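You operate a simulated robot arm through the tools that you are given. There is no shell and no other tool. Be economical: measure what you need, move in short steps, check, and stop when the job is done.

You are at the controls of a simulated robot arm. One attempt, no reset.

## Task
Fetch the green marker and stand it on the silver medium edge sample.
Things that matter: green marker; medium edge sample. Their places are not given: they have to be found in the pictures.

It is judged by the outcome, as a careful person would: the job done as asked, and still so three seconds after it is handed in. It fails if anything else is knocked over, pushed out of place, dropped, spilled or broken.

## Robot
A 7-joint arm with a two-finger parallel gripper, fixed in place. Base frame: the origin is at the foot of the arm, x ahead of it, y to its left, z up; the work surface is at about z = 800. Units: mm, rad, N and s.
With the tool pointing down near the work surface it reaches from about 240 to 680 mm from the base axis. Its first joint turns from -1.152 to 1.152 rad. Payload 2.4 kg.
The TCP is the grasp point between the finger pads, 30 mm short of the fingertips. In the tool frame z runs along the fingers and y along their closing line. Largest opening 94 mm; finger width 28, thickness 10; the body of the gripper, 50 by 96 mm, starts 55 mm behind the TCP.
Orientation is that of the tool frame in the base frame, as [roll, pitch, yaw] about the fixed x, y, z axes, in that order (R = Rz(yaw) Ry(pitch) Rx(roll)). With the fingers straight down and closing along the base's y, the tool's x points along the base's -x, its y along +y and its z along -z.

## Interface
- The arm moves only by the tool servo_tool. Its argument "increments" is a list of rows, each a list of 3 entries, a list of its own where there are three numbers: the opening in per cent of the stroke, from 0 (shut) to 100 (fully open), then the shift along the tool's x, y, z in mm, then the turn about the tool's z in degrees. In form: [[fingers, [tx, ty, tz], twist], ...]. A call has 1 to 20 rows; each row shifts and turns the commanded pose from where the row before left it, along the tool's axes as they then stand. Each row takes 0.2 s and may step no farther than 50 mm and 0.15 rad from the row before; otherwise, or with a gripper value out of range, the whole call is refused. A pose out of reach is approached as far as the arm can. The call stops where the force on the tool passes 40 N (or 10 N more than at its start, if that is more) or the arm is blocked; 0.2 s more then pass. The fingers move at their own pace (about 153 mm/s each) and stop on an object; they squeeze with about 35 N. The grip force told is the motor's: it shows also when the fingers shut on nothing. Time passes only in rows, and 0.2 s behind the last, so rows that do not move let the fingers close. The reply holds the time, the measured pose of the TCP, the force on the tool along the base axes, the opening and the grip force, in the units named above and with some noise, and new pictures: "views" is both (left out), scene, wrist or none.
- Cameras (640 x 400 px; columns grow to the right, rows downward): "scene" is fixed at [46.4, 490.4, 1431.2]; the picture's right is [-0.63, -0.77, 0.00], its down [-0.53, 0.43, -0.73] and it looks along [0.56, -0.46, -0.69] (base axes); focal length 269 px, centre (320, 200). "wrist" rides on the gripper at [-37, 0, -58] in the tool frame; the picture's right is [0.00, -1.00, 0.00], its down [0.97, 0.00, -0.24] and it looks along [0.24, 0.00, 0.97] (tool axes); focal length 218 px, centre (320, 200).
- probe_pixels(camera, pixels): for up to 12 pixels [column, row] of the newest picture of that camera ("zoom" is the newest enlarged one), the place [x, y, z] in the base frame of the surface seen there, good to about 3 mm. The clock stands still meanwhile.
- close_up(camera, box): a new picture of the part [left, top, right, bottom] of that camera's present view, enlarged. The clock stands still meanwhile.
- sign_off(): hands the job in; it is judged then, once.

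Work in short steps. Measure before you move; look again where a grasp or a placing could have gone wrong, and mend it. You have 60 turns and 120 pictures in all, those below and enlarged ones among them. Open the gripper and draw the arm clear of the work before you hand the job in, unless the task says otherwise; then end with one line.

The tools are called by a JSON object that holds its "api" and its "payload". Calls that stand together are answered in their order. servo_tool: Moves the arm, as the interface text tells. Its arguments: {"type":"object","properties":{"increments":{"type":"array","items":{"type":"array"}},"views":{"type":"string","enum":["both","scene","wrist","none"]}},"required":["increments"]} The other tools are called the same way: probe_pixels (camera, pixels) gives the place of the surface under pixels of a picture; close_up (camera, box) takes an enlarged picture of a part of a camera's view; sign_off () hands the job in.

At the start:

```text
time: 0.0
ee_pos: [470.7, 46.8, 1122.9]
orientation: [3.14, 0.0, 3.141]
contact_force: [-0.1, -0.2, 0.2]
width: 93.9
grip_force: 0.1
```

scene: 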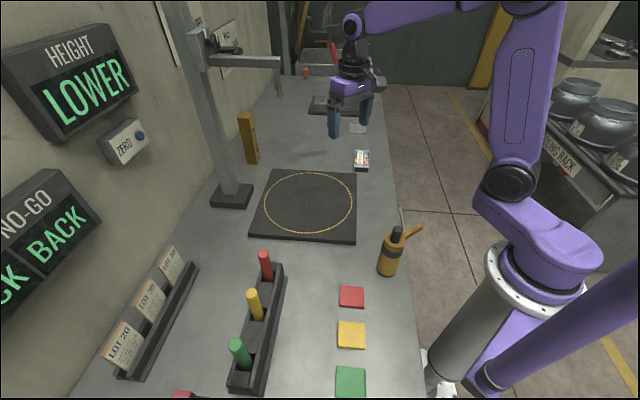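
wrist: 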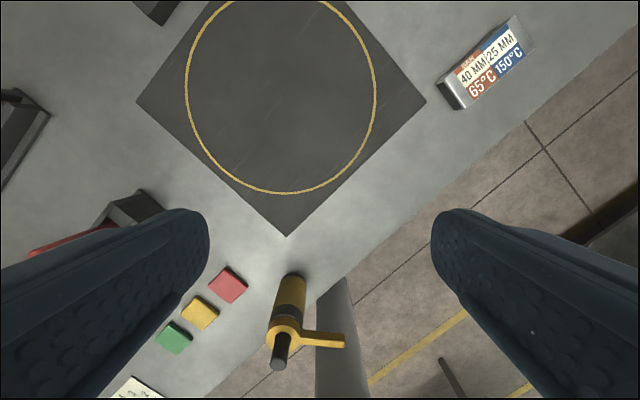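

The scene shows a rack with red, yellow and green pegs (green at about 240,350) and coloured squares. I'll enlarge several parts to identify the edge sample.

{"api": "close_up", "payload": {"camera": "scene", "box": [200, 230, 440, 400]}}

{"api": "close_up", "payload": {"camera": "scene", "box": [270, 60, 430, 180]}}

{"api": "close_up", "payload": {"camera": "scene", "box": [0, 150, 240, 400]}}

```text
2.35 times, centred on (320, 315) of scene
```

zoom: 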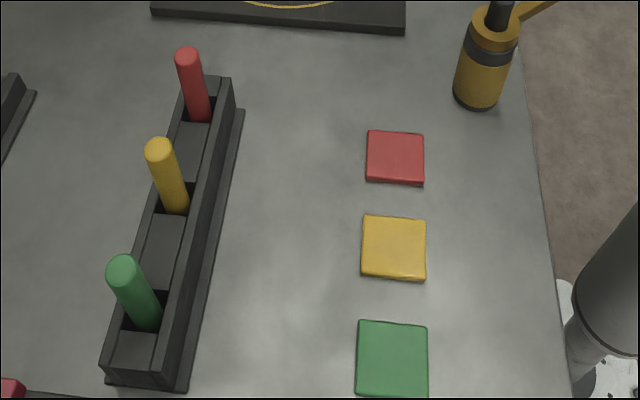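

```text
3.33 times, centred on (350, 120) of scene
```

zoom: 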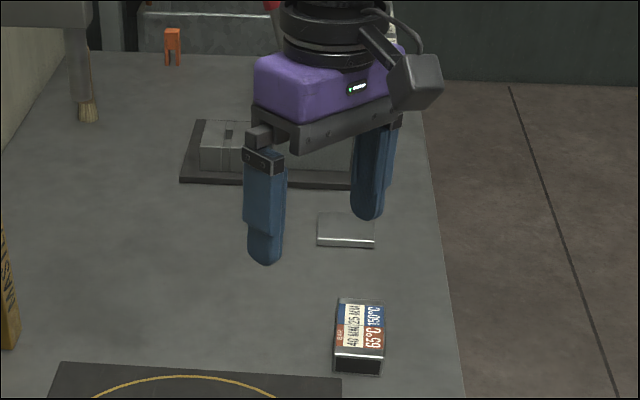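

```text
1.60 times, centred on (120, 275) of scene
```

zoom: 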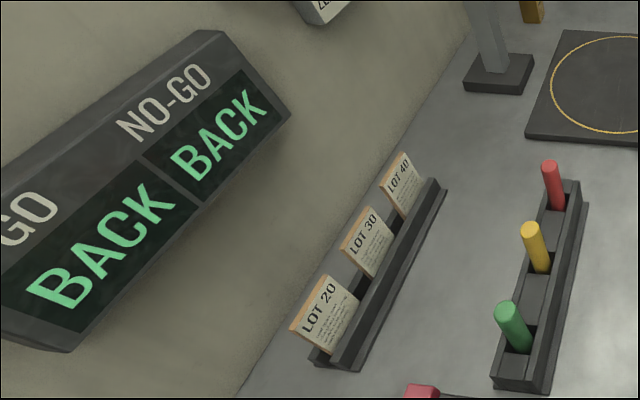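

The gripper hides a case near (335,105) with silver pieces. I'll probe the main things before moving the camera.

{"api": "probe_pixels", "payload": {"camera": "scene", "pixels": [[238, 345], [246, 365], [254, 294], [265, 255], [351, 380], [358, 128], [328, 102], [361, 155], [300, 205], [240, 385], [281, 268], [181, 394]]}}

{"api": "servo_tool", "payload": {"increments": [[100, [40, 0, 0], 0], [100, [40, 0, 0], 0], [100, [40, 0, 0], 0], [100, [0, 0, 0], 0]]}}

```text
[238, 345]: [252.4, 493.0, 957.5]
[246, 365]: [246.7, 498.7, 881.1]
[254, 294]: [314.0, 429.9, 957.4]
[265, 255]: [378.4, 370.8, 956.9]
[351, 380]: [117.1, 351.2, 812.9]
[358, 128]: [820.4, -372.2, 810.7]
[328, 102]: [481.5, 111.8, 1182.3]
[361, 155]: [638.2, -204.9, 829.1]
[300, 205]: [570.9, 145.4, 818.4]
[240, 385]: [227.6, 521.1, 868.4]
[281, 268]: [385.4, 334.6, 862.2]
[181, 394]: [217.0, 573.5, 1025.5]
```

```text
time: 1.0
ee_pos: [350.3, 48.2, 1123.3]
orientation: [3.141, 0.001, -3.141]
contact_force: [-0.3, 0.3, -0.2]
width: 93.7
grip_force: 0.0
```

scene: 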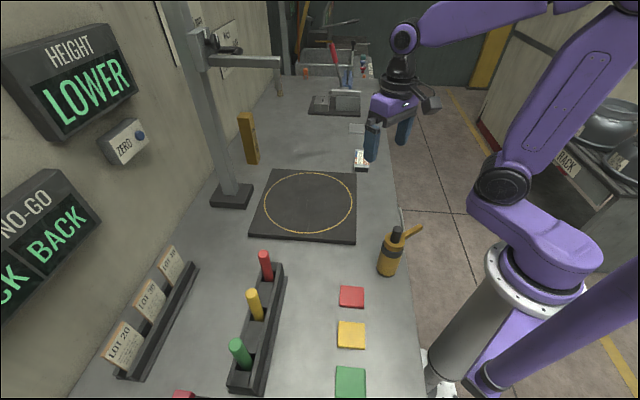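
wrist: 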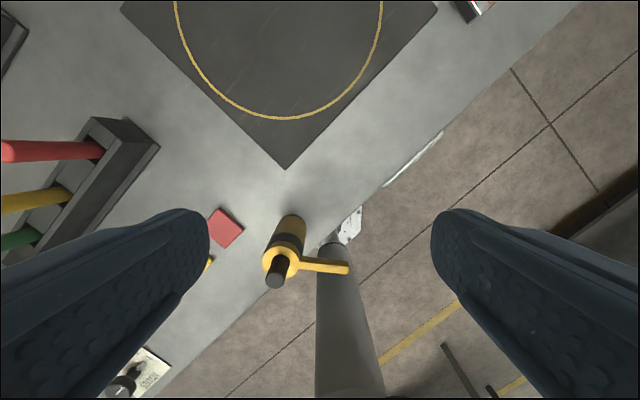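

The far part of the bench is now uncovered around (340,75). I'll enlarge it.

{"api": "close_up", "payload": {"camera": "scene", "box": [280, 10, 400, 85]}}

{"api": "close_up", "payload": {"camera": "scene", "box": [290, 80, 410, 180]}}

{"api": "close_up", "payload": {"camera": "scene", "box": [150, 0, 330, 110]}}

```text
5.33 times, centred on (340, 48) of scene
```

zoom: 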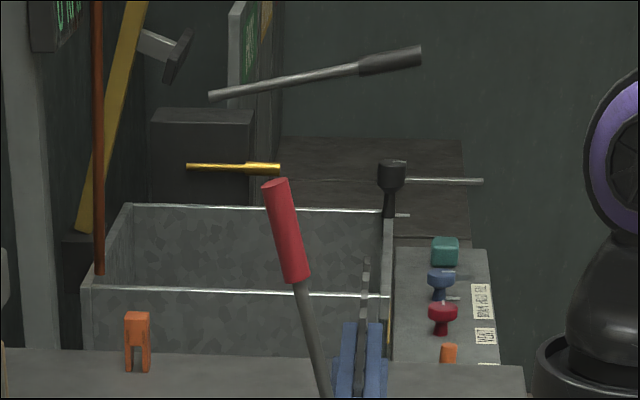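

```text
4.00 times, centred on (350, 130) of scene
```

zoom: 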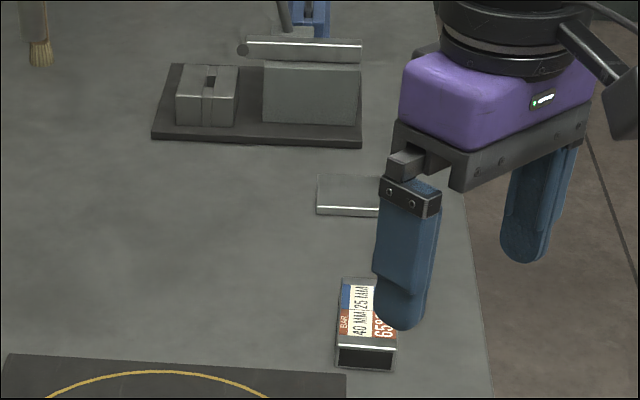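

```text
3.56 times, centred on (240, 55) of scene
```

zoom: 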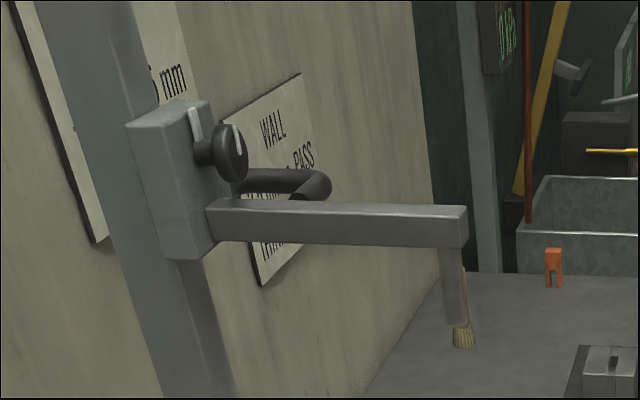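

No sample is clear yet, and something lies off the bottom of the scene picture. I'll carry the wrist camera left (+y) at height to look there.

{"api": "servo_tool", "payload": {"increments": [[100, [0, 45, 0], 0], [100, [0, 45, 0], 0], [100, [0, 45, 0], 0], [100, [0, 45, 0], 0], [100, [0, 45, 0], 0], [100, [0, 45, 0], 0], [100, [0, 0, 0], 0]]}}

```text
time: 2.6
ee_pos: [347.7, 317.9, 1123.5]
orientation: [-3.14, -0.001, -3.141]
contact_force: [-0.2, -0.2, -0.1]
width: 94.2
grip_force: 0.0
```

scene: 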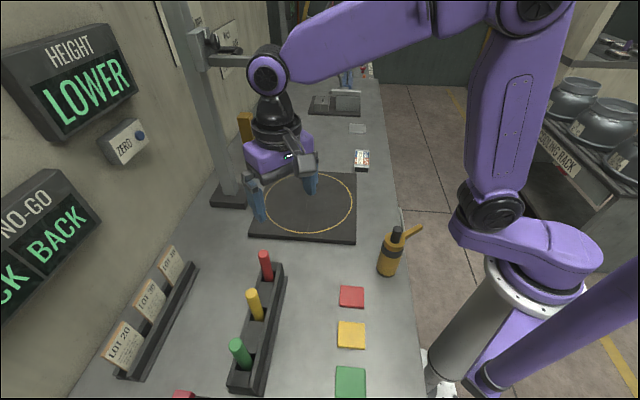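
wrist: 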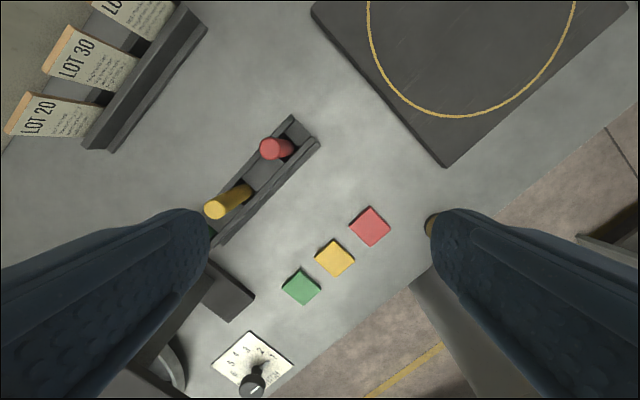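

A dark block at (228,290) and a dial at (253,360) lie off the scene picture's bottom edge. I'll move further to -x, +y and turn to view them between the fingers.

{"api": "servo_tool", "payload": {"increments": [[100, [30, 40, 0], 8], [100, [30, 40, 0], 8], [100, [30, 40, 0], 8], [100, [0, 0, 0], 8], [100, [0, 0, 0], 8], [100, [0, 0, 0], 0]]}}

```text
time: 4.0
ee_pos: [276.9, 446.6, 1124.4]
orientation: [3.141, 0.001, 2.443]
contact_force: [-0.1, 1.0, -0.2]
width: 94.0
grip_force: 0.0
```

scene: 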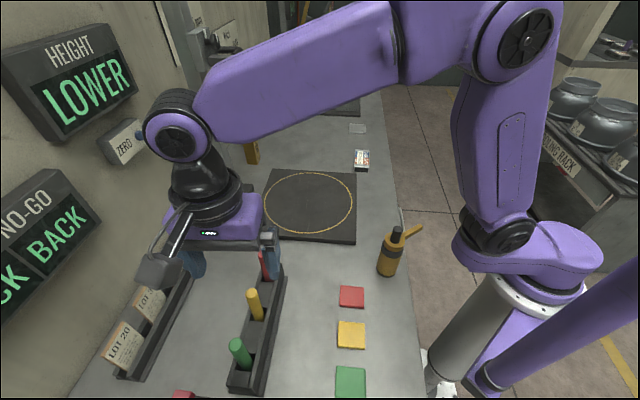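
wrist: 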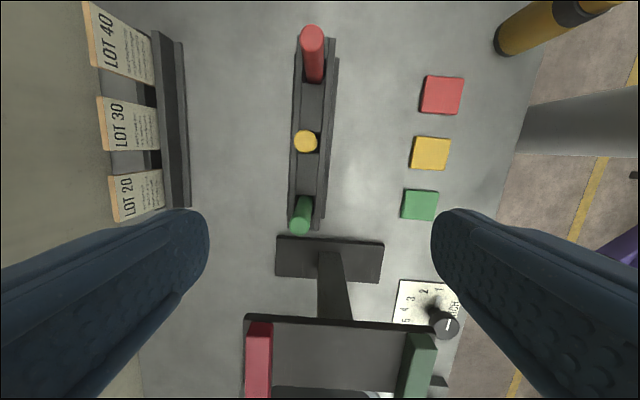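

A raised shelf with red and green pieces appears at (340,355). I'll enlarge it.

{"api": "close_up", "payload": {"camera": "wrist", "box": [200, 220, 480, 400]}}

{"api": "probe_pixels", "payload": {"camera": "wrist", "pixels": [[258, 330], [420, 345], [300, 319], [340, 360], [300, 260], [335, 290], [303, 215], [306, 141], [420, 205], [445, 322], [420, 300]]}}

```text
2.22 times, centred on (340, 310) of wrist
```

zoom: 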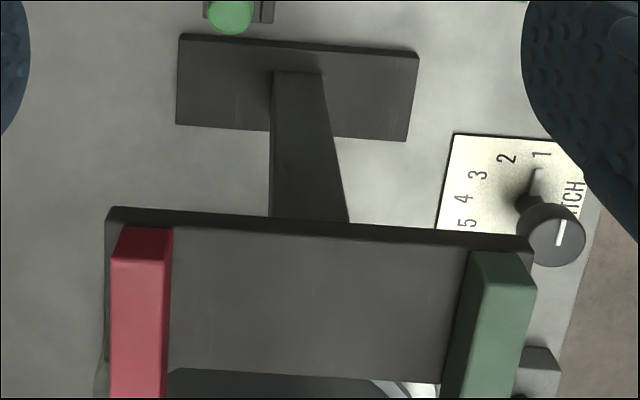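

```text
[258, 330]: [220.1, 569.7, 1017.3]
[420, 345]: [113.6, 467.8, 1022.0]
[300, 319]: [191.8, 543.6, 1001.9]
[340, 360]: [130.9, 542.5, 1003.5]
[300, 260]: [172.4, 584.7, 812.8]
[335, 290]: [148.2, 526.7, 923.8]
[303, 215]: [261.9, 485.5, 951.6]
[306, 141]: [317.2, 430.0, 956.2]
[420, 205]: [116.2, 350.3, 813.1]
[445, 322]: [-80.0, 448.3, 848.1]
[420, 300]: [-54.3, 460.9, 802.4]
```

The shelf is a tray near (130,540,1003). I'll rise and move a little toward it to see what is on and behind it.

{"api": "servo_tool", "payload": {"increments": [[100, [0, 0, -45], 0], [100, [0, 0, -45], 0], [100, [20, 0, -45], 0], [100, [30, 0, 0], 0], [100, [30, 0, 0], 0], [100, [0, 0, 0], 0]]}}

```text
time: 5.4
ee_pos: [216.6, 501.4, 1259.6]
orientation: [-3.141, -0.001, 2.445]
contact_force: [-0.3, -0.3, -0.3]
width: 93.8
grip_force: 0.0
```

scene: 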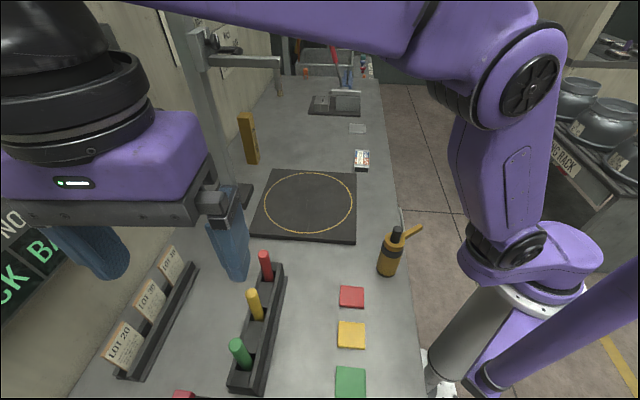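
wrist: 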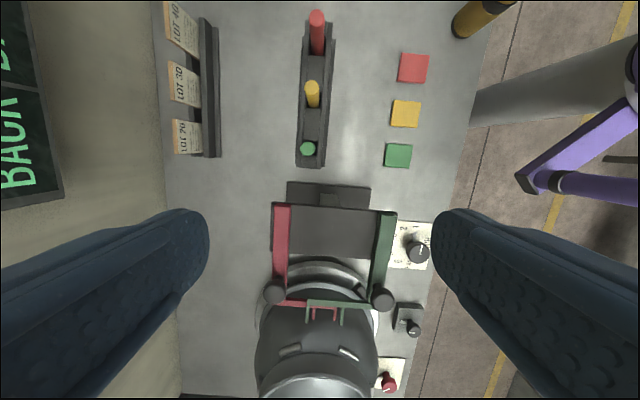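

Only a lamp/pot and knobs are here; no silver samples. I'll swing back to the middle and look at the far/right part of the bench.

{"api": "servo_tool", "payload": {"increments": [[100, [-41, -17, 0], 0], [100, [-41, -17, 0], 0], [100, [-41, -17, 0], 0], [100, [-41, -17, 0], 0], [100, [-41, -17, 0], 0], [100, [-41, -17, 0], 0], [100, [-41, -17, 0], 0], [100, [-41, -17, 0], 0], [100, [-41, -17, 0], 0], [100, [-41, -17, 0], 0], [100, [-41, -17, 0], 0], [100, [-41, -17, 0], 0], [100, [-41, -17, 0], 0], [100, [-41, -17, 0], 0], [100, [0, 0, 0], -8], [100, [0, 0, 0], -8], [100, [0, 0, 0], -8], [100, [0, 0, 0], -8], [100, [0, 0, 0], -8], [100, [0, 0, 0], 0]]}}

```text
time: 9.6
ee_pos: [503.8, -52.3, 1257.2]
orientation: [3.141, 0.0, -3.138]
contact_force: [0.4, 0.0, -0.1]
width: 94.4
grip_force: 0.0
```

scene: 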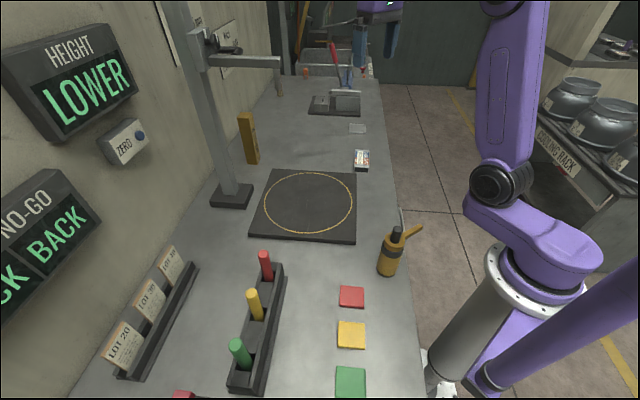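
wrist: 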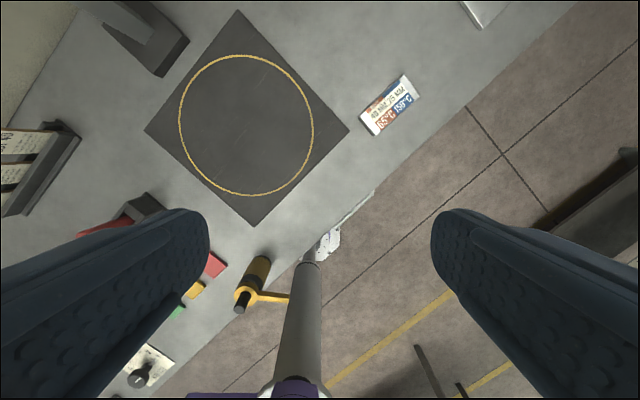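

The bench is unobstructed in the scene picture now. I'll enlarge the far bench, the labelled bar and the LOT rack.

{"api": "close_up", "payload": {"camera": "scene", "box": [290, 80, 400, 180]}}

{"api": "close_up", "payload": {"camera": "scene", "box": [100, 235, 220, 390]}}

{"api": "close_up", "payload": {"camera": "wrist", "box": [340, 0, 530, 140]}}

{"api": "close_up", "payload": {"camera": "scene", "box": [530, 0, 640, 190]}}

```text
4.00 times, centred on (345, 130) of scene
```

zoom: 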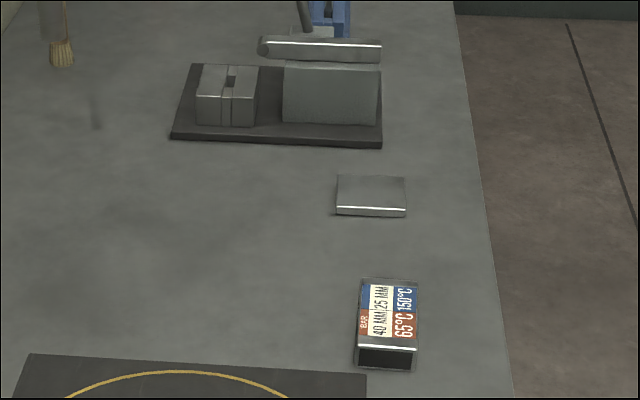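

```text
2.58 times, centred on (160, 312) of scene
```

zoom: 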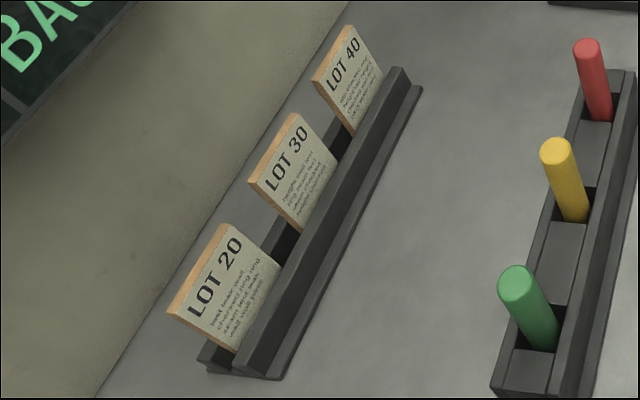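

```text
2.86 times, centred on (435, 70) of wrist
```

zoom: 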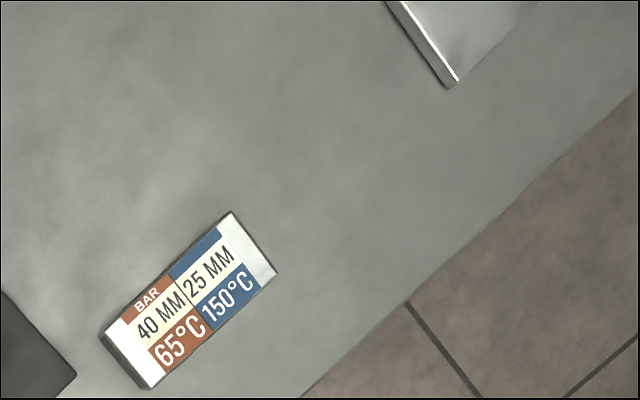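

```text
2.11 times, centred on (585, 95) of scene
```

zoom: 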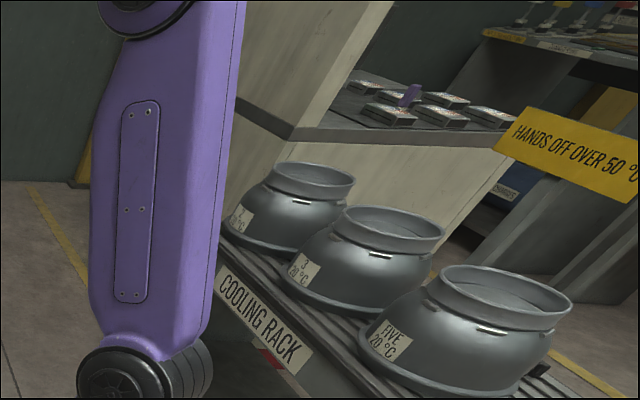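

The cooling rack side shelf shows several labelled sample pieces near (610,45). I'll enlarge those and probe their place along with other candidates.

{"api": "close_up", "payload": {"camera": "scene", "box": [580, 0, 640, 70]}}

{"api": "probe_pixels", "payload": {"camera": "scene", "pixels": [[612, 52], [600, 100], [358, 128], [352, 132], [365, 126], [361, 155], [358, 168], [320, 103], [345, 104], [248, 140], [230, 195], [280, 85]]}}

```text
5.71 times, centred on (610, 35) of scene
```

zoom: 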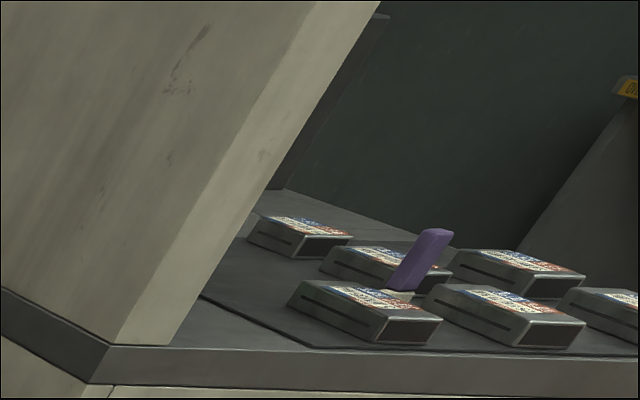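

```text
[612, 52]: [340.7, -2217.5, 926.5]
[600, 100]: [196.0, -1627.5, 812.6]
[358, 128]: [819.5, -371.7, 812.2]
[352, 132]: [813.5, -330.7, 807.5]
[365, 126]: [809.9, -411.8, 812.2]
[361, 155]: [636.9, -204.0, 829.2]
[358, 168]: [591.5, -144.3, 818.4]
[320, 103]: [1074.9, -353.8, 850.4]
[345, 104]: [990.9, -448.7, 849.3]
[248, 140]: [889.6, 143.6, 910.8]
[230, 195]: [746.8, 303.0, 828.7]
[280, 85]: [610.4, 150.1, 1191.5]
```

A purple marker stands on one of the distant labelled samples, so the labelled bar at (638,-205) is a candidate. I'll read the wall notices and labels more closely.

{"api": "close_up", "payload": {"camera": "scene", "box": [190, 0, 260, 70]}}

{"api": "close_up", "payload": {"camera": "scene", "box": [105, 315, 155, 370]}}

{"api": "close_up", "payload": {"camera": "scene", "box": [345, 140, 380, 180]}}

{"api": "close_up", "payload": {"camera": "scene", "box": [230, 100, 270, 170]}}

{"api": "close_up", "payload": {"camera": "scene", "box": [330, 40, 390, 90]}}

```text
5.71 times, centred on (225, 35) of scene
```

zoom: 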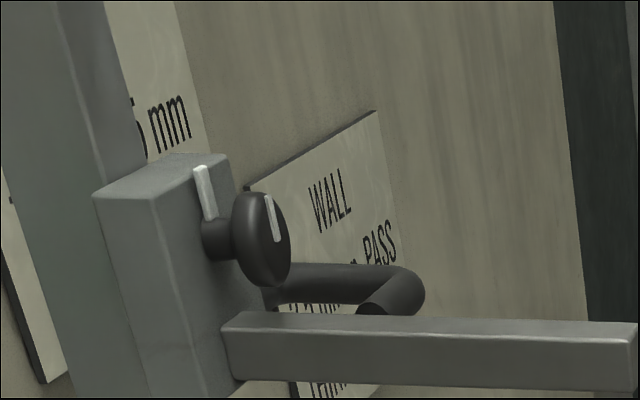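

```text
7.27 times, centred on (130, 342) of scene
```

zoom: 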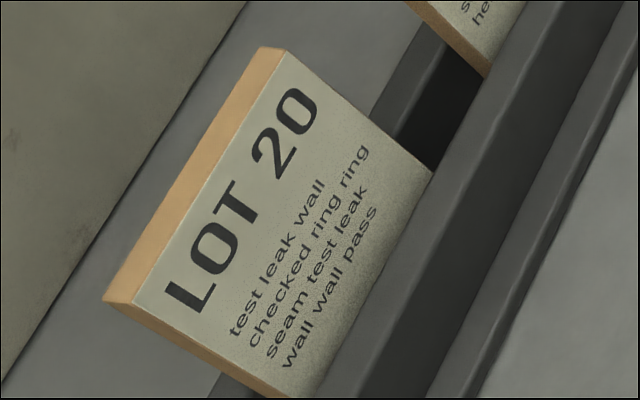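

```text
10.00 times, centred on (362, 160) of scene
```

zoom: 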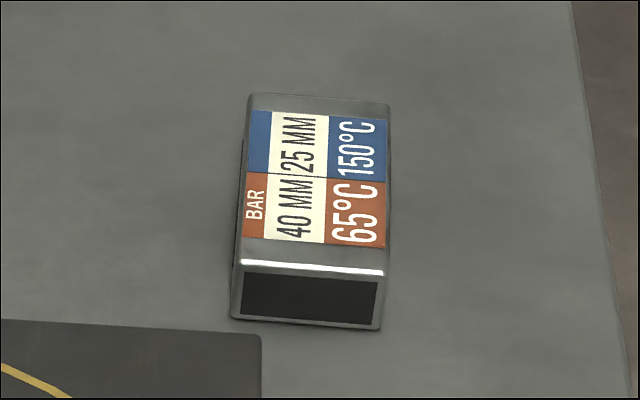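

```text
5.71 times, centred on (250, 135) of scene
```

zoom: 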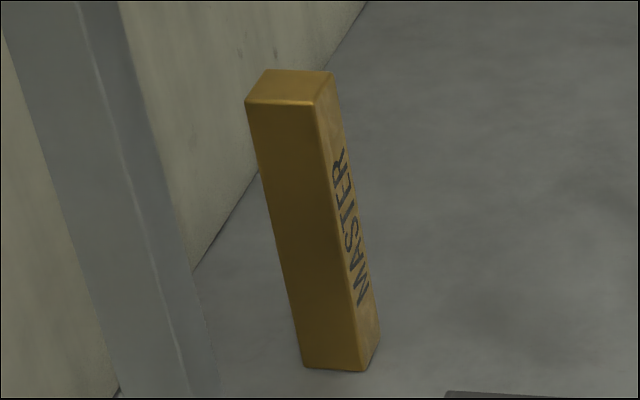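

```text
8.00 times, centred on (360, 65) of scene
```

zoom: 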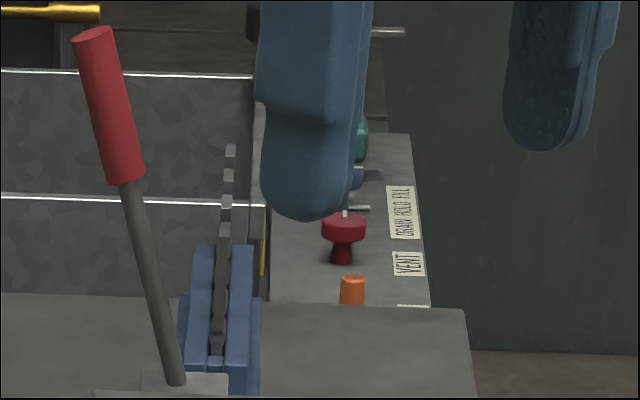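

The cards say "leak wall seam test", so this is a metal shop. A silver strip hugs the bench's edge in the wrist picture near (345,220); I'll enlarge that, and the surroundings of the yellow torch.

{"api": "close_up", "payload": {"camera": "wrist", "box": [210, 160, 430, 320]}}

{"api": "close_up", "payload": {"camera": "scene", "box": [365, 195, 445, 285]}}

{"api": "close_up", "payload": {"camera": "scene", "box": [320, 270, 460, 400]}}

{"api": "probe_pixels", "payload": {"camera": "wrist", "pixels": [[345, 220], [325, 245], [355, 205]]}}

```text
2.50 times, centred on (320, 240) of wrist
```

zoom: 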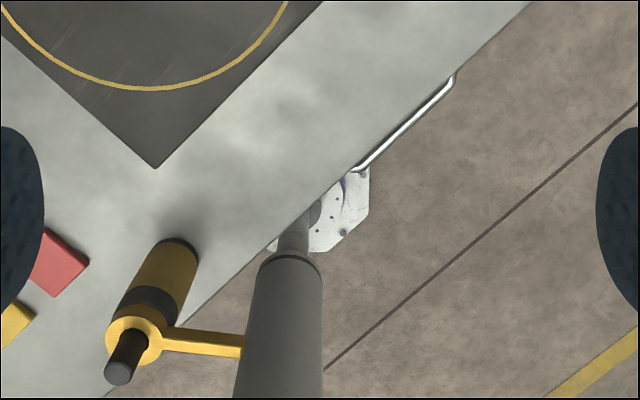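

```text
4.44 times, centred on (405, 240) of scene
```

zoom: 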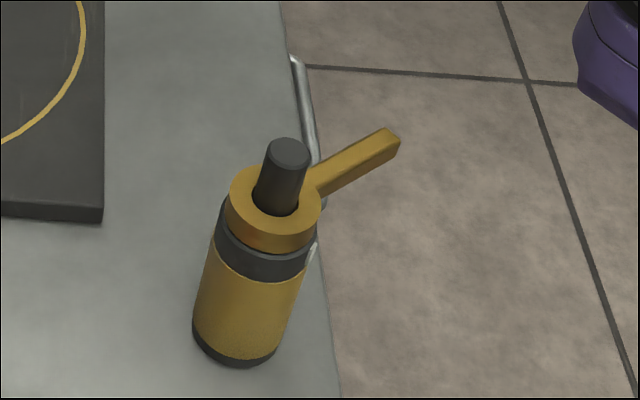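

```text
3.08 times, centred on (390, 335) of scene
```

zoom: 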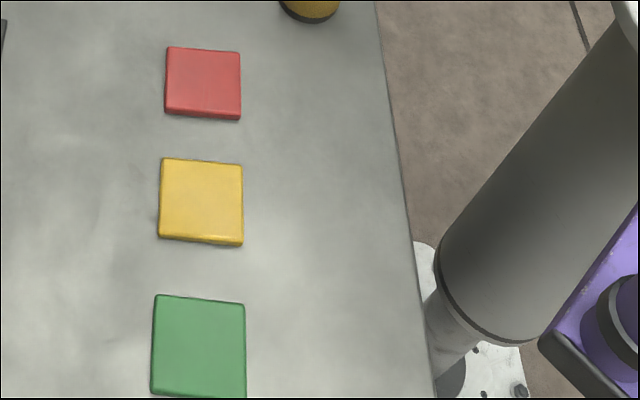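

```text
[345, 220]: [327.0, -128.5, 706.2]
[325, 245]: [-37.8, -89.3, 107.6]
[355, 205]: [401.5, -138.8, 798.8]
```

Nothing else there. I'll move toward the labelled bar and plate and turn the camera to look outward at the far bench.

{"api": "servo_tool", "payload": {"increments": [[100, [-30, -40, 0], 0], [100, [-30, -40, 10], 0], [100, [-20, -40, 20], 0], [100, [0, 0, 20], -8], [100, [0, 0, 0], -8], [100, [0, 0, 0], -8], [100, [0, 0, 0], -8], [100, [0, 0, 0], -8], [100, [0, 0, 0], -8], [100, [0, 0, 0], -8], [100, [0, 0, 0], -8], [100, [0, 0, 0], -8], [100, [0, 0, 0], -8], [100, [0, 0, 0], -8], [100, [0, 0, 0], -8], [100, [0, 0, 0], -8], [100, [0, 0, 0], -8], [100, [0, 0, 0], -8], [100, [0, 0, 0], -8], [100, [0, 0, 0], 0]], "views": "wrist"}}

```text
refused: row 2 steps farther than a row can; nothing moved
```

Row 2 exceeded 50 mm; I'll use smaller steps for the same move.

{"api": "servo_tool", "payload": {"increments": [[100, [-25, -35, 10], 0], [100, [-25, -35, 15], 0], [100, [-25, -35, 20], 0], [100, [0, 0, 0], -8], [100, [0, 0, 0], -8], [100, [0, 0, 0], -8], [100, [0, 0, 0], -8], [100, [0, 0, 0], -8], [100, [0, 0, 0], -8], [100, [0, 0, 0], -8], [100, [0, 0, 0], -8], [100, [0, 0, 0], -8], [100, [0, 0, 0], -8], [100, [0, 0, 0], -8], [100, [0, 0, 0], -8], [100, [0, 0, 0], -8], [100, [0, 0, 0], -8], [100, [0, 0, 0], -8], [100, [0, 0, 0], -8], [100, [0, 0, 0], 0]], "views": "wrist"}}

```text
time: 13.8
ee_pos: [578.1, -159.4, 1212.7]
orientation: [-3.141, 0.001, -0.905]
contact_force: [0.3, -0.6, 0.5]
width: 94.3
grip_force: 0.0
```

wrist: 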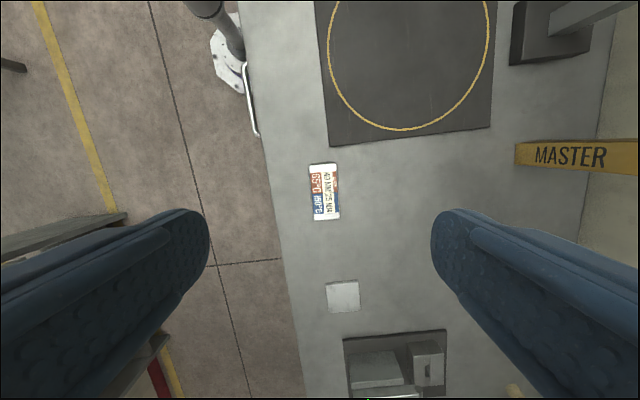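

I see the bar at (324,190), plate at (343,297) and fixture at (395,365). I'll enlarge and probe these.

{"api": "close_up", "payload": {"camera": "wrist", "box": [280, 260, 480, 400]}}

{"api": "close_up", "payload": {"camera": "wrist", "box": [290, 150, 370, 230]}}

{"api": "probe_pixels", "payload": {"camera": "wrist", "pixels": [[343, 297], [328, 285], [359, 310], [311, 168], [336, 163], [314, 218], [338, 214], [324, 190], [375, 370], [395, 392], [428, 365]]}}

```text
2.86 times, centred on (380, 330) of wrist
```

zoom: 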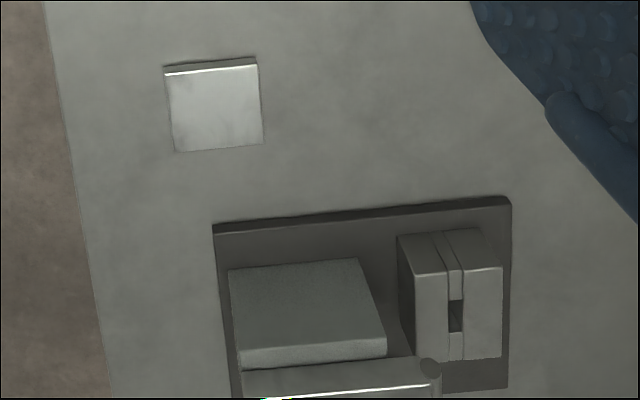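

```text
5.00 times, centred on (330, 190) of wrist
```

zoom: 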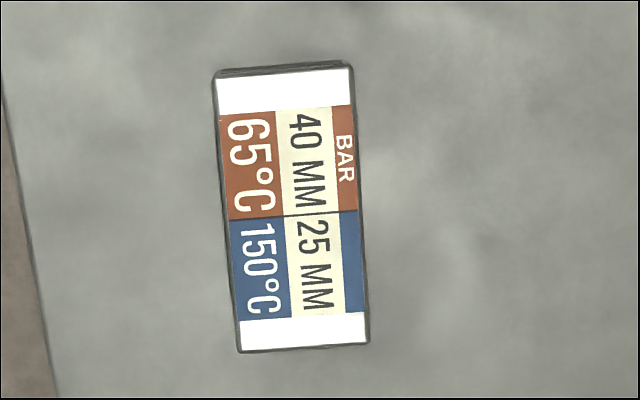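

```text
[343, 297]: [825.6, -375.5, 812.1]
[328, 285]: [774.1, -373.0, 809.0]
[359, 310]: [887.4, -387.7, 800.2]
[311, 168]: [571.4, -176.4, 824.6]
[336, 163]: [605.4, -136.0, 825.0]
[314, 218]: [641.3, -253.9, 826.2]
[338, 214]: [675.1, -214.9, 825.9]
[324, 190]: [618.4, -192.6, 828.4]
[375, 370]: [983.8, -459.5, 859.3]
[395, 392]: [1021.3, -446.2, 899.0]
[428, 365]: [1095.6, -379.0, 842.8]
```

The only silver thing within reach is the labelled block centred about (623,-195), top z≈827 (a purple marker stands on an identical sample on the far shelf); the plate at r≈895 is beyond reach. The green marker is the peg at about (250,497). I'll turn back to yaw ≈140° first.

{"api": "servo_tool", "payload": {"increments": [[100, [0, 0, 0], 8.4], [100, [0, 0, 0], 8.4], [100, [0, 0, 0], 8.4], [100, [0, 0, 0], 8.4], [100, [0, 0, 0], 8.4], [100, [0, 0, 0], 8.4], [100, [0, 0, 0], 8.4], [100, [0, 0, 0], 8.4], [100, [0, 0, 0], 8.4], [100, [0, 0, 0], 8.4], [100, [0, 0, 0], 8.4], [100, [0, 0, 0], 8.4], [100, [0, 0, 0], 8.4], [100, [0, 0, 0], 8.4], [100, [0, 0, 0], 8.4], [100, [0, 0, 0], 8.4], [100, [0, 0, 0], 8.4], [100, [0, 0, 0], 8.4], [100, [0, 0, 0], 8.4], [100, [0, 0, 0], 8.4]], "views": "none"}}

```text
time: 18.0
ee_pos: [577.8, -157.8, 1213.5]
orientation: [-3.141, -0.001, 2.439]
contact_force: [0.1, 0.1, 0.8]
width: 93.9
grip_force: 0.1
```

Turned to yaw 2.44. Now I travel at z≈1213 to above the peg rack near (275,470).

{"api": "servo_tool", "payload": {"increments": [[100, [42.5, 18.9, 0], 0], [100, [42.5, 18.9, 0], 0], [100, [42.5, 18.9, 0], 0], [100, [42.5, 18.9, 0], 0], [100, [42.5, 18.9, 0], 0], [100, [42.5, 18.9, 0], 0], [100, [42.5, 18.9, 0], 0], [100, [42.5, 18.9, 0], 0], [100, [42.5, 18.9, 0], 0], [100, [42.5, 18.9, 0], 0], [100, [42.5, 18.9, 0], 0], [100, [42.5, 18.9, 0], 0], [100, [42.5, 18.9, 0], 0], [100, [42.5, 18.9, 0], 0], [100, [42.5, 18.9, 0], 0], [100, [0, 0, 0], 0]], "views": "wrist"}}

{"api": "close_up", "payload": {"camera": "wrist", "box": [240, 140, 400, 260]}}

```text
time: 21.4
ee_pos: [271.6, 467.8, 1214.2]
orientation: [3.14, -0.001, 2.443]
contact_force: [0.5, 0.6, 0.2]
width: 93.8
grip_force: 0.0
```

wrist: 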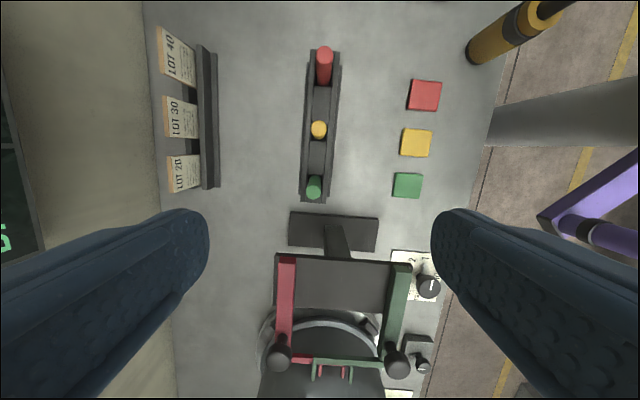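

```text
3.33 times, centred on (320, 200) of wrist
```

zoom: 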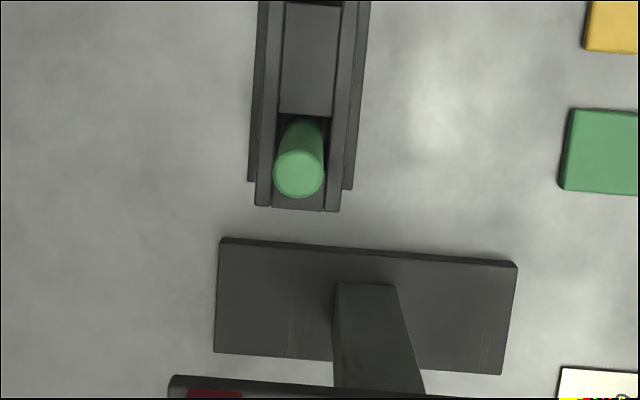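

The green peg's top disc is at zoom (299,173). I'll probe its centre, rims and the rack top.

{"api": "probe_pixels", "payload": {"camera": "zoom", "pixels": [[299, 173], [278, 173], [320, 173], [299, 193], [299, 155], [305, 125], [310, 60], [263, 120], [347, 120], [300, 203], [230, 390]]}}

{"api": "probe_pixels", "payload": {"camera": "scene", "pixels": [[237, 343], [233, 345], [243, 343], [237, 349], [242, 358], [246, 366]]}}

```text
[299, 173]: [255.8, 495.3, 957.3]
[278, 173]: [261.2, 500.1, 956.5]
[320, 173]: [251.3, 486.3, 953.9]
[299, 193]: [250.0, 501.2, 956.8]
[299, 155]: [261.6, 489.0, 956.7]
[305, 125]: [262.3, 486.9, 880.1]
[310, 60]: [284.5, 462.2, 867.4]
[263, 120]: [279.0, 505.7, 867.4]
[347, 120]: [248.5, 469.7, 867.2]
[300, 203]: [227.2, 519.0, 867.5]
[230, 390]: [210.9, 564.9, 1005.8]
```

```text
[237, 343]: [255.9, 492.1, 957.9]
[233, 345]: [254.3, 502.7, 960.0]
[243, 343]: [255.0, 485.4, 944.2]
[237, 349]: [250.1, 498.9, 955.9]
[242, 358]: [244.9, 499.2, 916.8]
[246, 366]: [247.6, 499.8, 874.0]
```

Peg axis ≈ (256,495), top 957, rack top 867. I'll align over it and come down to z≈1015, then look.

{"api": "servo_tool", "payload": {"increments": [[100, [15, 5.4, 20], 0], [100, [14.5, 5.4, 20], 0], [100, [0, 0, 40], 0], [100, [0, 0, 40], 0], [100, [0, 0, 40], 0], [100, [0, 0, 39], 0], [100, [0, 0, 0], 0]]}}

```text
time: 23.0
ee_pos: [256.2, 495.6, 1014.3]
orientation: [-3.141, 0.001, 2.443]
contact_force: [-0.2, 0.8, 0.1]
width: 94.1
grip_force: 0.0
```

scene: 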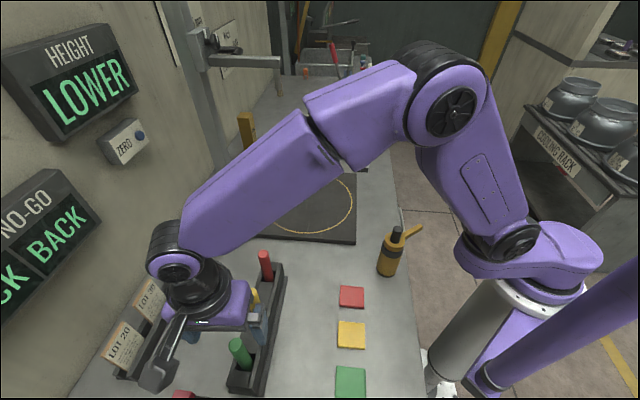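
wrist: 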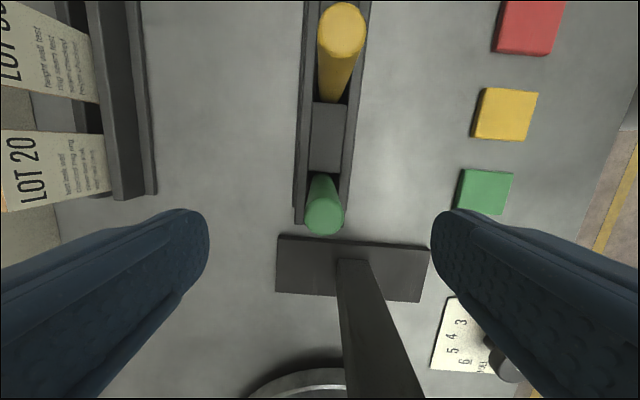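

A bracket with a grey box juts out from the gripper at scene (160,368), on the shelf side. I'll measure it relative to the shelf before descending.

{"api": "close_up", "payload": {"camera": "scene", "box": [90, 240, 290, 400]}}

{"api": "probe_pixels", "payload": {"camera": "scene", "pixels": [[150, 368], [160, 385], [172, 372], [150, 388], [183, 325], [180, 394], [195, 322], [240, 325]]}}

```text
2.50 times, centred on (190, 320) of scene
```

zoom: 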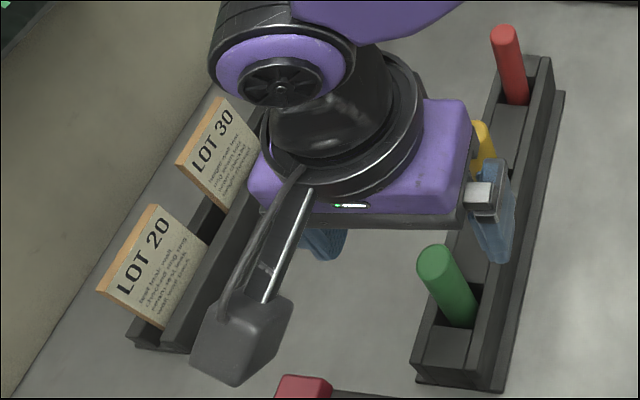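

```text
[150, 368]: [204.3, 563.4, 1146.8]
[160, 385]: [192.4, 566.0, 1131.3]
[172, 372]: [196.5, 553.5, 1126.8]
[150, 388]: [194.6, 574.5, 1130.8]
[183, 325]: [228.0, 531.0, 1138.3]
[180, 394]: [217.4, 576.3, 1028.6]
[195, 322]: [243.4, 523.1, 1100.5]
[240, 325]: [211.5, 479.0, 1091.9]
```

The box's underside is about 90 mm above the TCP and would meet the red arm (z≈1028). I'll rise and turn the tool 180° so it sits over the rack side instead.

{"api": "servo_tool", "payload": {"increments": [[100, [0, 0, -40], 0], [100, [0, 0, -20], -8.5], [100, [0, 0, 0], -8.5], [100, [0, 0, 0], -8.5], [100, [0, 0, 0], -8.5], [100, [0, 0, 0], -8.5], [100, [0, 0, 0], -8.5], [100, [0, 0, 0], -8.5], [100, [0, 0, 0], -8.5], [100, [0, 0, 0], -8.5], [100, [0, 0, 0], -8.5], [100, [0, 0, 0], -8.5], [100, [0, 0, 0], -8.5], [100, [0, 0, 0], -8.5], [100, [0, 0, 0], -8.5], [100, [0, 0, 0], -8.5], [100, [0, 0, 0], -8.5], [100, [0, 0, 0], -8.5], [100, [0, 0, 0], -8.5], [100, [0, 0, 0], -8.5]], "views": "none"}}

{"api": "servo_tool", "payload": {"increments": [[100, [0, 0, 0], -8.5], [100, [0, 0, 0], -8.5], [100, [0, 0, 0], -1.5], [100, [0, 0, 0], 0]]}}

```text
time: 27.2
ee_pos: [255.9, 495.5, 1073.9]
orientation: [-3.141, 0.0, -1.016]
contact_force: [0.0, 0.6, 0.3]
width: 93.9
grip_force: 0.0
```

```text
time: 28.2
ee_pos: [255.9, 497.3, 1073.1]
orientation: [-3.142, 0.0, -0.698]
contact_force: [-0.2, 0.6, 0.7]
width: 94.2
grip_force: 0.0
```

scene: 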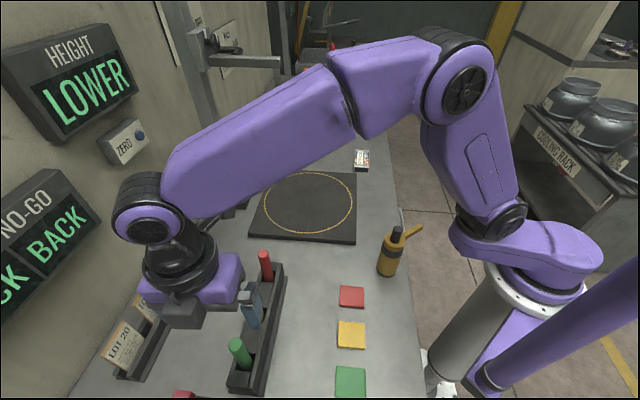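
wrist: 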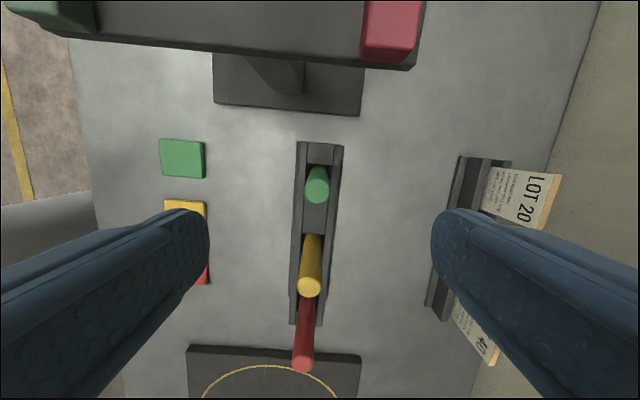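

After the turn a grey box still shows at scene (183,308). I'll probe it against the shelf clearance.

{"api": "close_up", "payload": {"camera": "scene", "box": [110, 230, 290, 370]}}

{"api": "probe_pixels", "payload": {"camera": "scene", "pixels": [[183, 300], [183, 318], [172, 322], [198, 322], [215, 300], [246, 300], [190, 326]]}}

{"api": "probe_pixels", "payload": {"camera": "wrist", "pixels": [[317, 185], [388, 30], [300, 20], [400, 66], [310, 287]]}}

```text
2.86 times, centred on (200, 300) of scene
```

zoom: 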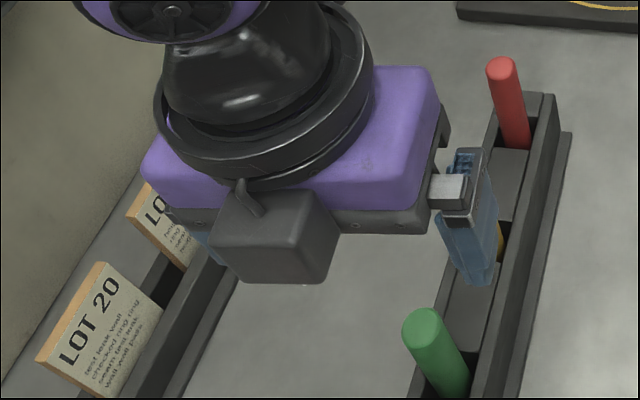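

```text
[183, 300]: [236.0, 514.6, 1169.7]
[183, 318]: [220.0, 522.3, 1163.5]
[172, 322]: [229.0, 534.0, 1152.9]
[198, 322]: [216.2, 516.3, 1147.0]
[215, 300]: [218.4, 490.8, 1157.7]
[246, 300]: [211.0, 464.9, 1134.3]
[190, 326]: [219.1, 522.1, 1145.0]
```

```text
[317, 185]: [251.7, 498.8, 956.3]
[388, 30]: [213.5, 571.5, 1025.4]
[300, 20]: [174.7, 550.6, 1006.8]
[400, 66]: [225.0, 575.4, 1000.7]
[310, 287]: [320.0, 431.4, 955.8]
```

Boxes clear: the camera box reaches 46 mm toward the shelf, which starts at 79 mm. The peg axis ≈(255,496) matches the TCP; I descend to z≈918 and look.

{"api": "servo_tool", "payload": {"increments": [[100, [0, 0, 30], 0], [100, [0, 0, 30], 0], [100, [0, 0, 25], 0], [100, [0, 0, 20], 0], [100, [0, 0, 20], 0], [100, [0, 0, 15], 0], [100, [0, 0, 15], 0], [100, [0, 0, 0], 0]]}}

```text
time: 30.0
ee_pos: [259.1, 495.2, 918.0]
orientation: [3.141, -0.001, -0.698]
contact_force: [0.8, 0.4, -0.2]
width: 93.8
grip_force: 0.1
```

scene: 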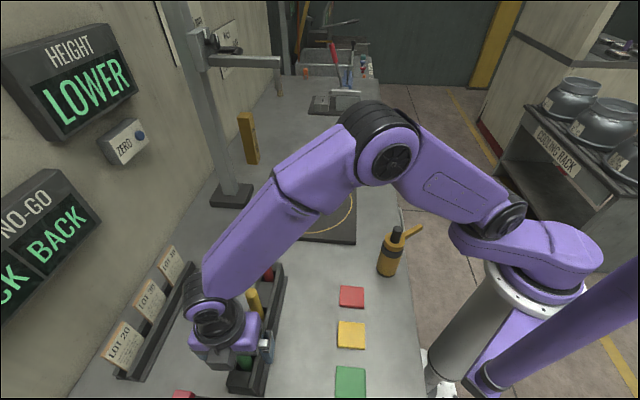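
wrist: 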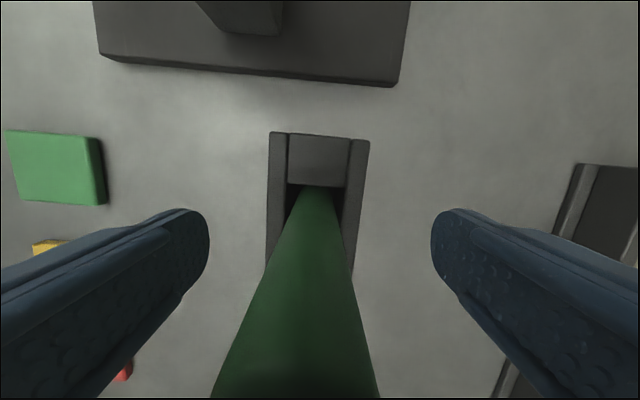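

The peg lies between the open fingers, in line with the rack. I'll close on it.

{"api": "servo_tool", "payload": {"increments": [[50, [0, 0, 0], 0], [25, [0, 0, 0], 0], [0, [0, 0, 0], 0], [0, [0, 0, 0], 0], [0, [0, 0, 0], 0]], "views": "wrist"}}

```text
time: 31.2
ee_pos: [259.0, 494.3, 920.1]
orientation: [-3.141, -0.001, -0.699]
contact_force: [0.0, -0.5, 0.2]
width: 22.2
grip_force: 34.9
```

wrist: 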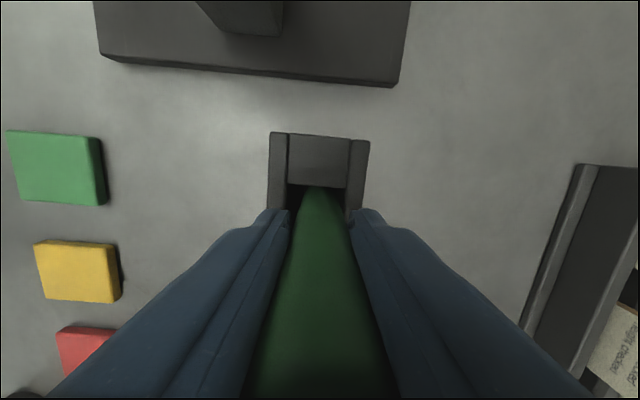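

Gripped at width 22 with 35 N. I lift straight up, gently first.

{"api": "servo_tool", "payload": {"increments": [[0, [0, 0, -10], 0], [0, [0, 0, -15], 0], [0, [0, 0, -20], 0], [0, [0, 0, -25], 0], [0, [0, 0, -30], 0], [0, [0, 0, -35], 0], [0, [0, 0, -35], 0], [0, [0, 0, 0], 0]]}}

```text
time: 33.0
ee_pos: [256.2, 494.3, 1086.6]
orientation: [3.141, -0.001, -0.699]
contact_force: [0.4, 0.9, -1.3]
width: 22.0
grip_force: 34.6
```

scene: 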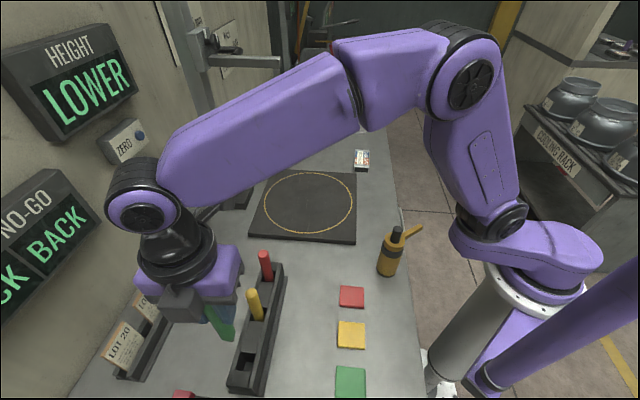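
wrist: 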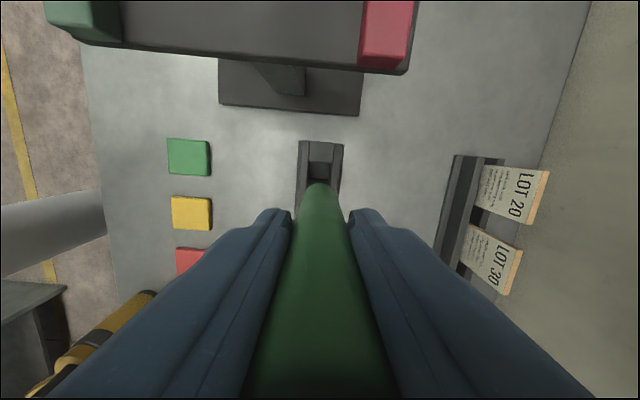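

The peg is out. I'll enlarge the scene at the peg to find its lower end and check uprightness.

{"api": "close_up", "payload": {"camera": "scene", "box": [150, 280, 290, 380]}}

{"api": "probe_pixels", "payload": {"camera": "wrist", "pixels": [[319, 171], [318, 195], [320, 150], [318, 188], [310, 188], [327, 188]]}}

```text
4.00 times, centred on (220, 330) of scene
```

zoom: 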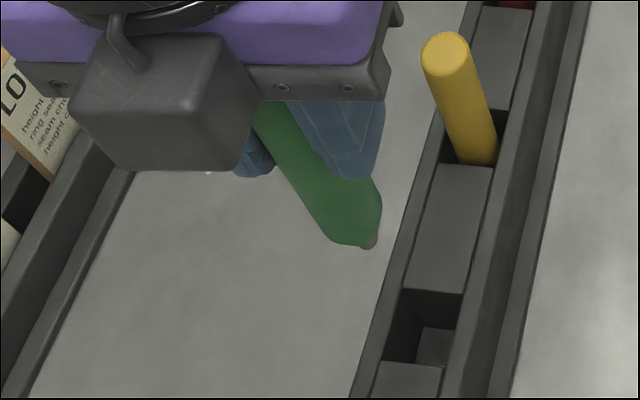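

```text
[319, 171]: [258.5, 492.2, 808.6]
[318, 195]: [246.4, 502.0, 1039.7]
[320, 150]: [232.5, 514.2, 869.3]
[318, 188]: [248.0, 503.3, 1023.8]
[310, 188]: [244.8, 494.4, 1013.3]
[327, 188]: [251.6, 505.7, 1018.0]
```

The peg's lower end seems to taper with a grey tip, at zoom (370,243). I'll enlarge it further.

{"api": "close_up", "payload": {"camera": "scene", "box": [205, 300, 255, 345]}}

{"api": "probe_pixels", "payload": {"camera": "scene", "pixels": [[242, 339], [238, 339], [234, 338], [231, 335], [244, 330], [240, 332]]}}

```text
8.89 times, centred on (230, 322) of scene
```

zoom: 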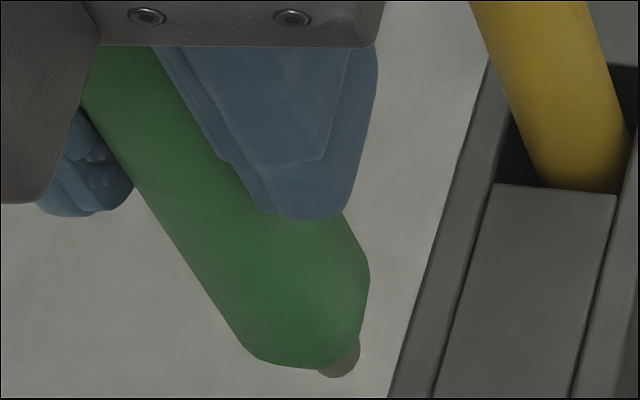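

```text
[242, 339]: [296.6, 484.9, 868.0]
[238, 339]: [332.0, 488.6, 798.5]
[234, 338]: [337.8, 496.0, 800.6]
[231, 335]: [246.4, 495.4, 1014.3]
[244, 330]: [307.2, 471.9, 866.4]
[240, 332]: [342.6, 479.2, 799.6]
```

The lower end tapers to a small grey nib, so it's a pen-like marker stored tip down (slot floor ≈809, so tip ≈109 mm below TCP). I'll raise it toward the middle to see the end from the side.

{"api": "servo_tool", "payload": {"increments": [[0, [38, 19.5, -22], 0], [0, [38, 19.5, -22], 0], [0, [38, 19.5, -22], 0], [0, [38, 19.5, -22], 0], [0, [38, 19.5, -22], 0], [0, [38, 19.5, -22], 0], [0, [38, 19.5, -22], 0], [0, [38, 19.5, -22], 0], [0, [38, 19.5, -22], 0], [0, [38, 19.5, -22], 0], [0, [38, 19.5, -22], 0], [0, [0, 0, 0], 0]], "views": "scene"}}

```text
time: 35.6
ee_pos: [438.6, 63.5, 1327.6]
orientation: [-3.141, 0.002, -0.697]
contact_force: [0.2, 0.0, -0.4]
width: 22.1
grip_force: 34.5
```

scene: 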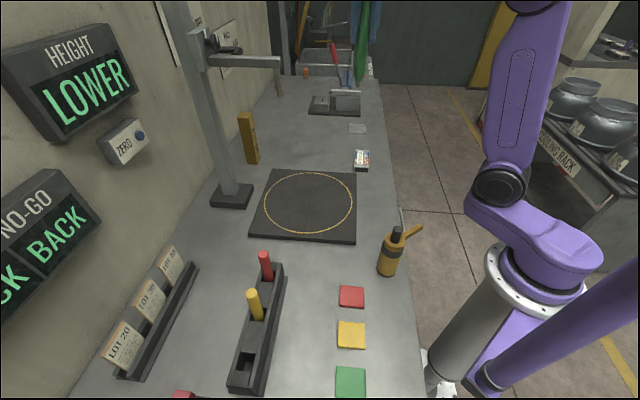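

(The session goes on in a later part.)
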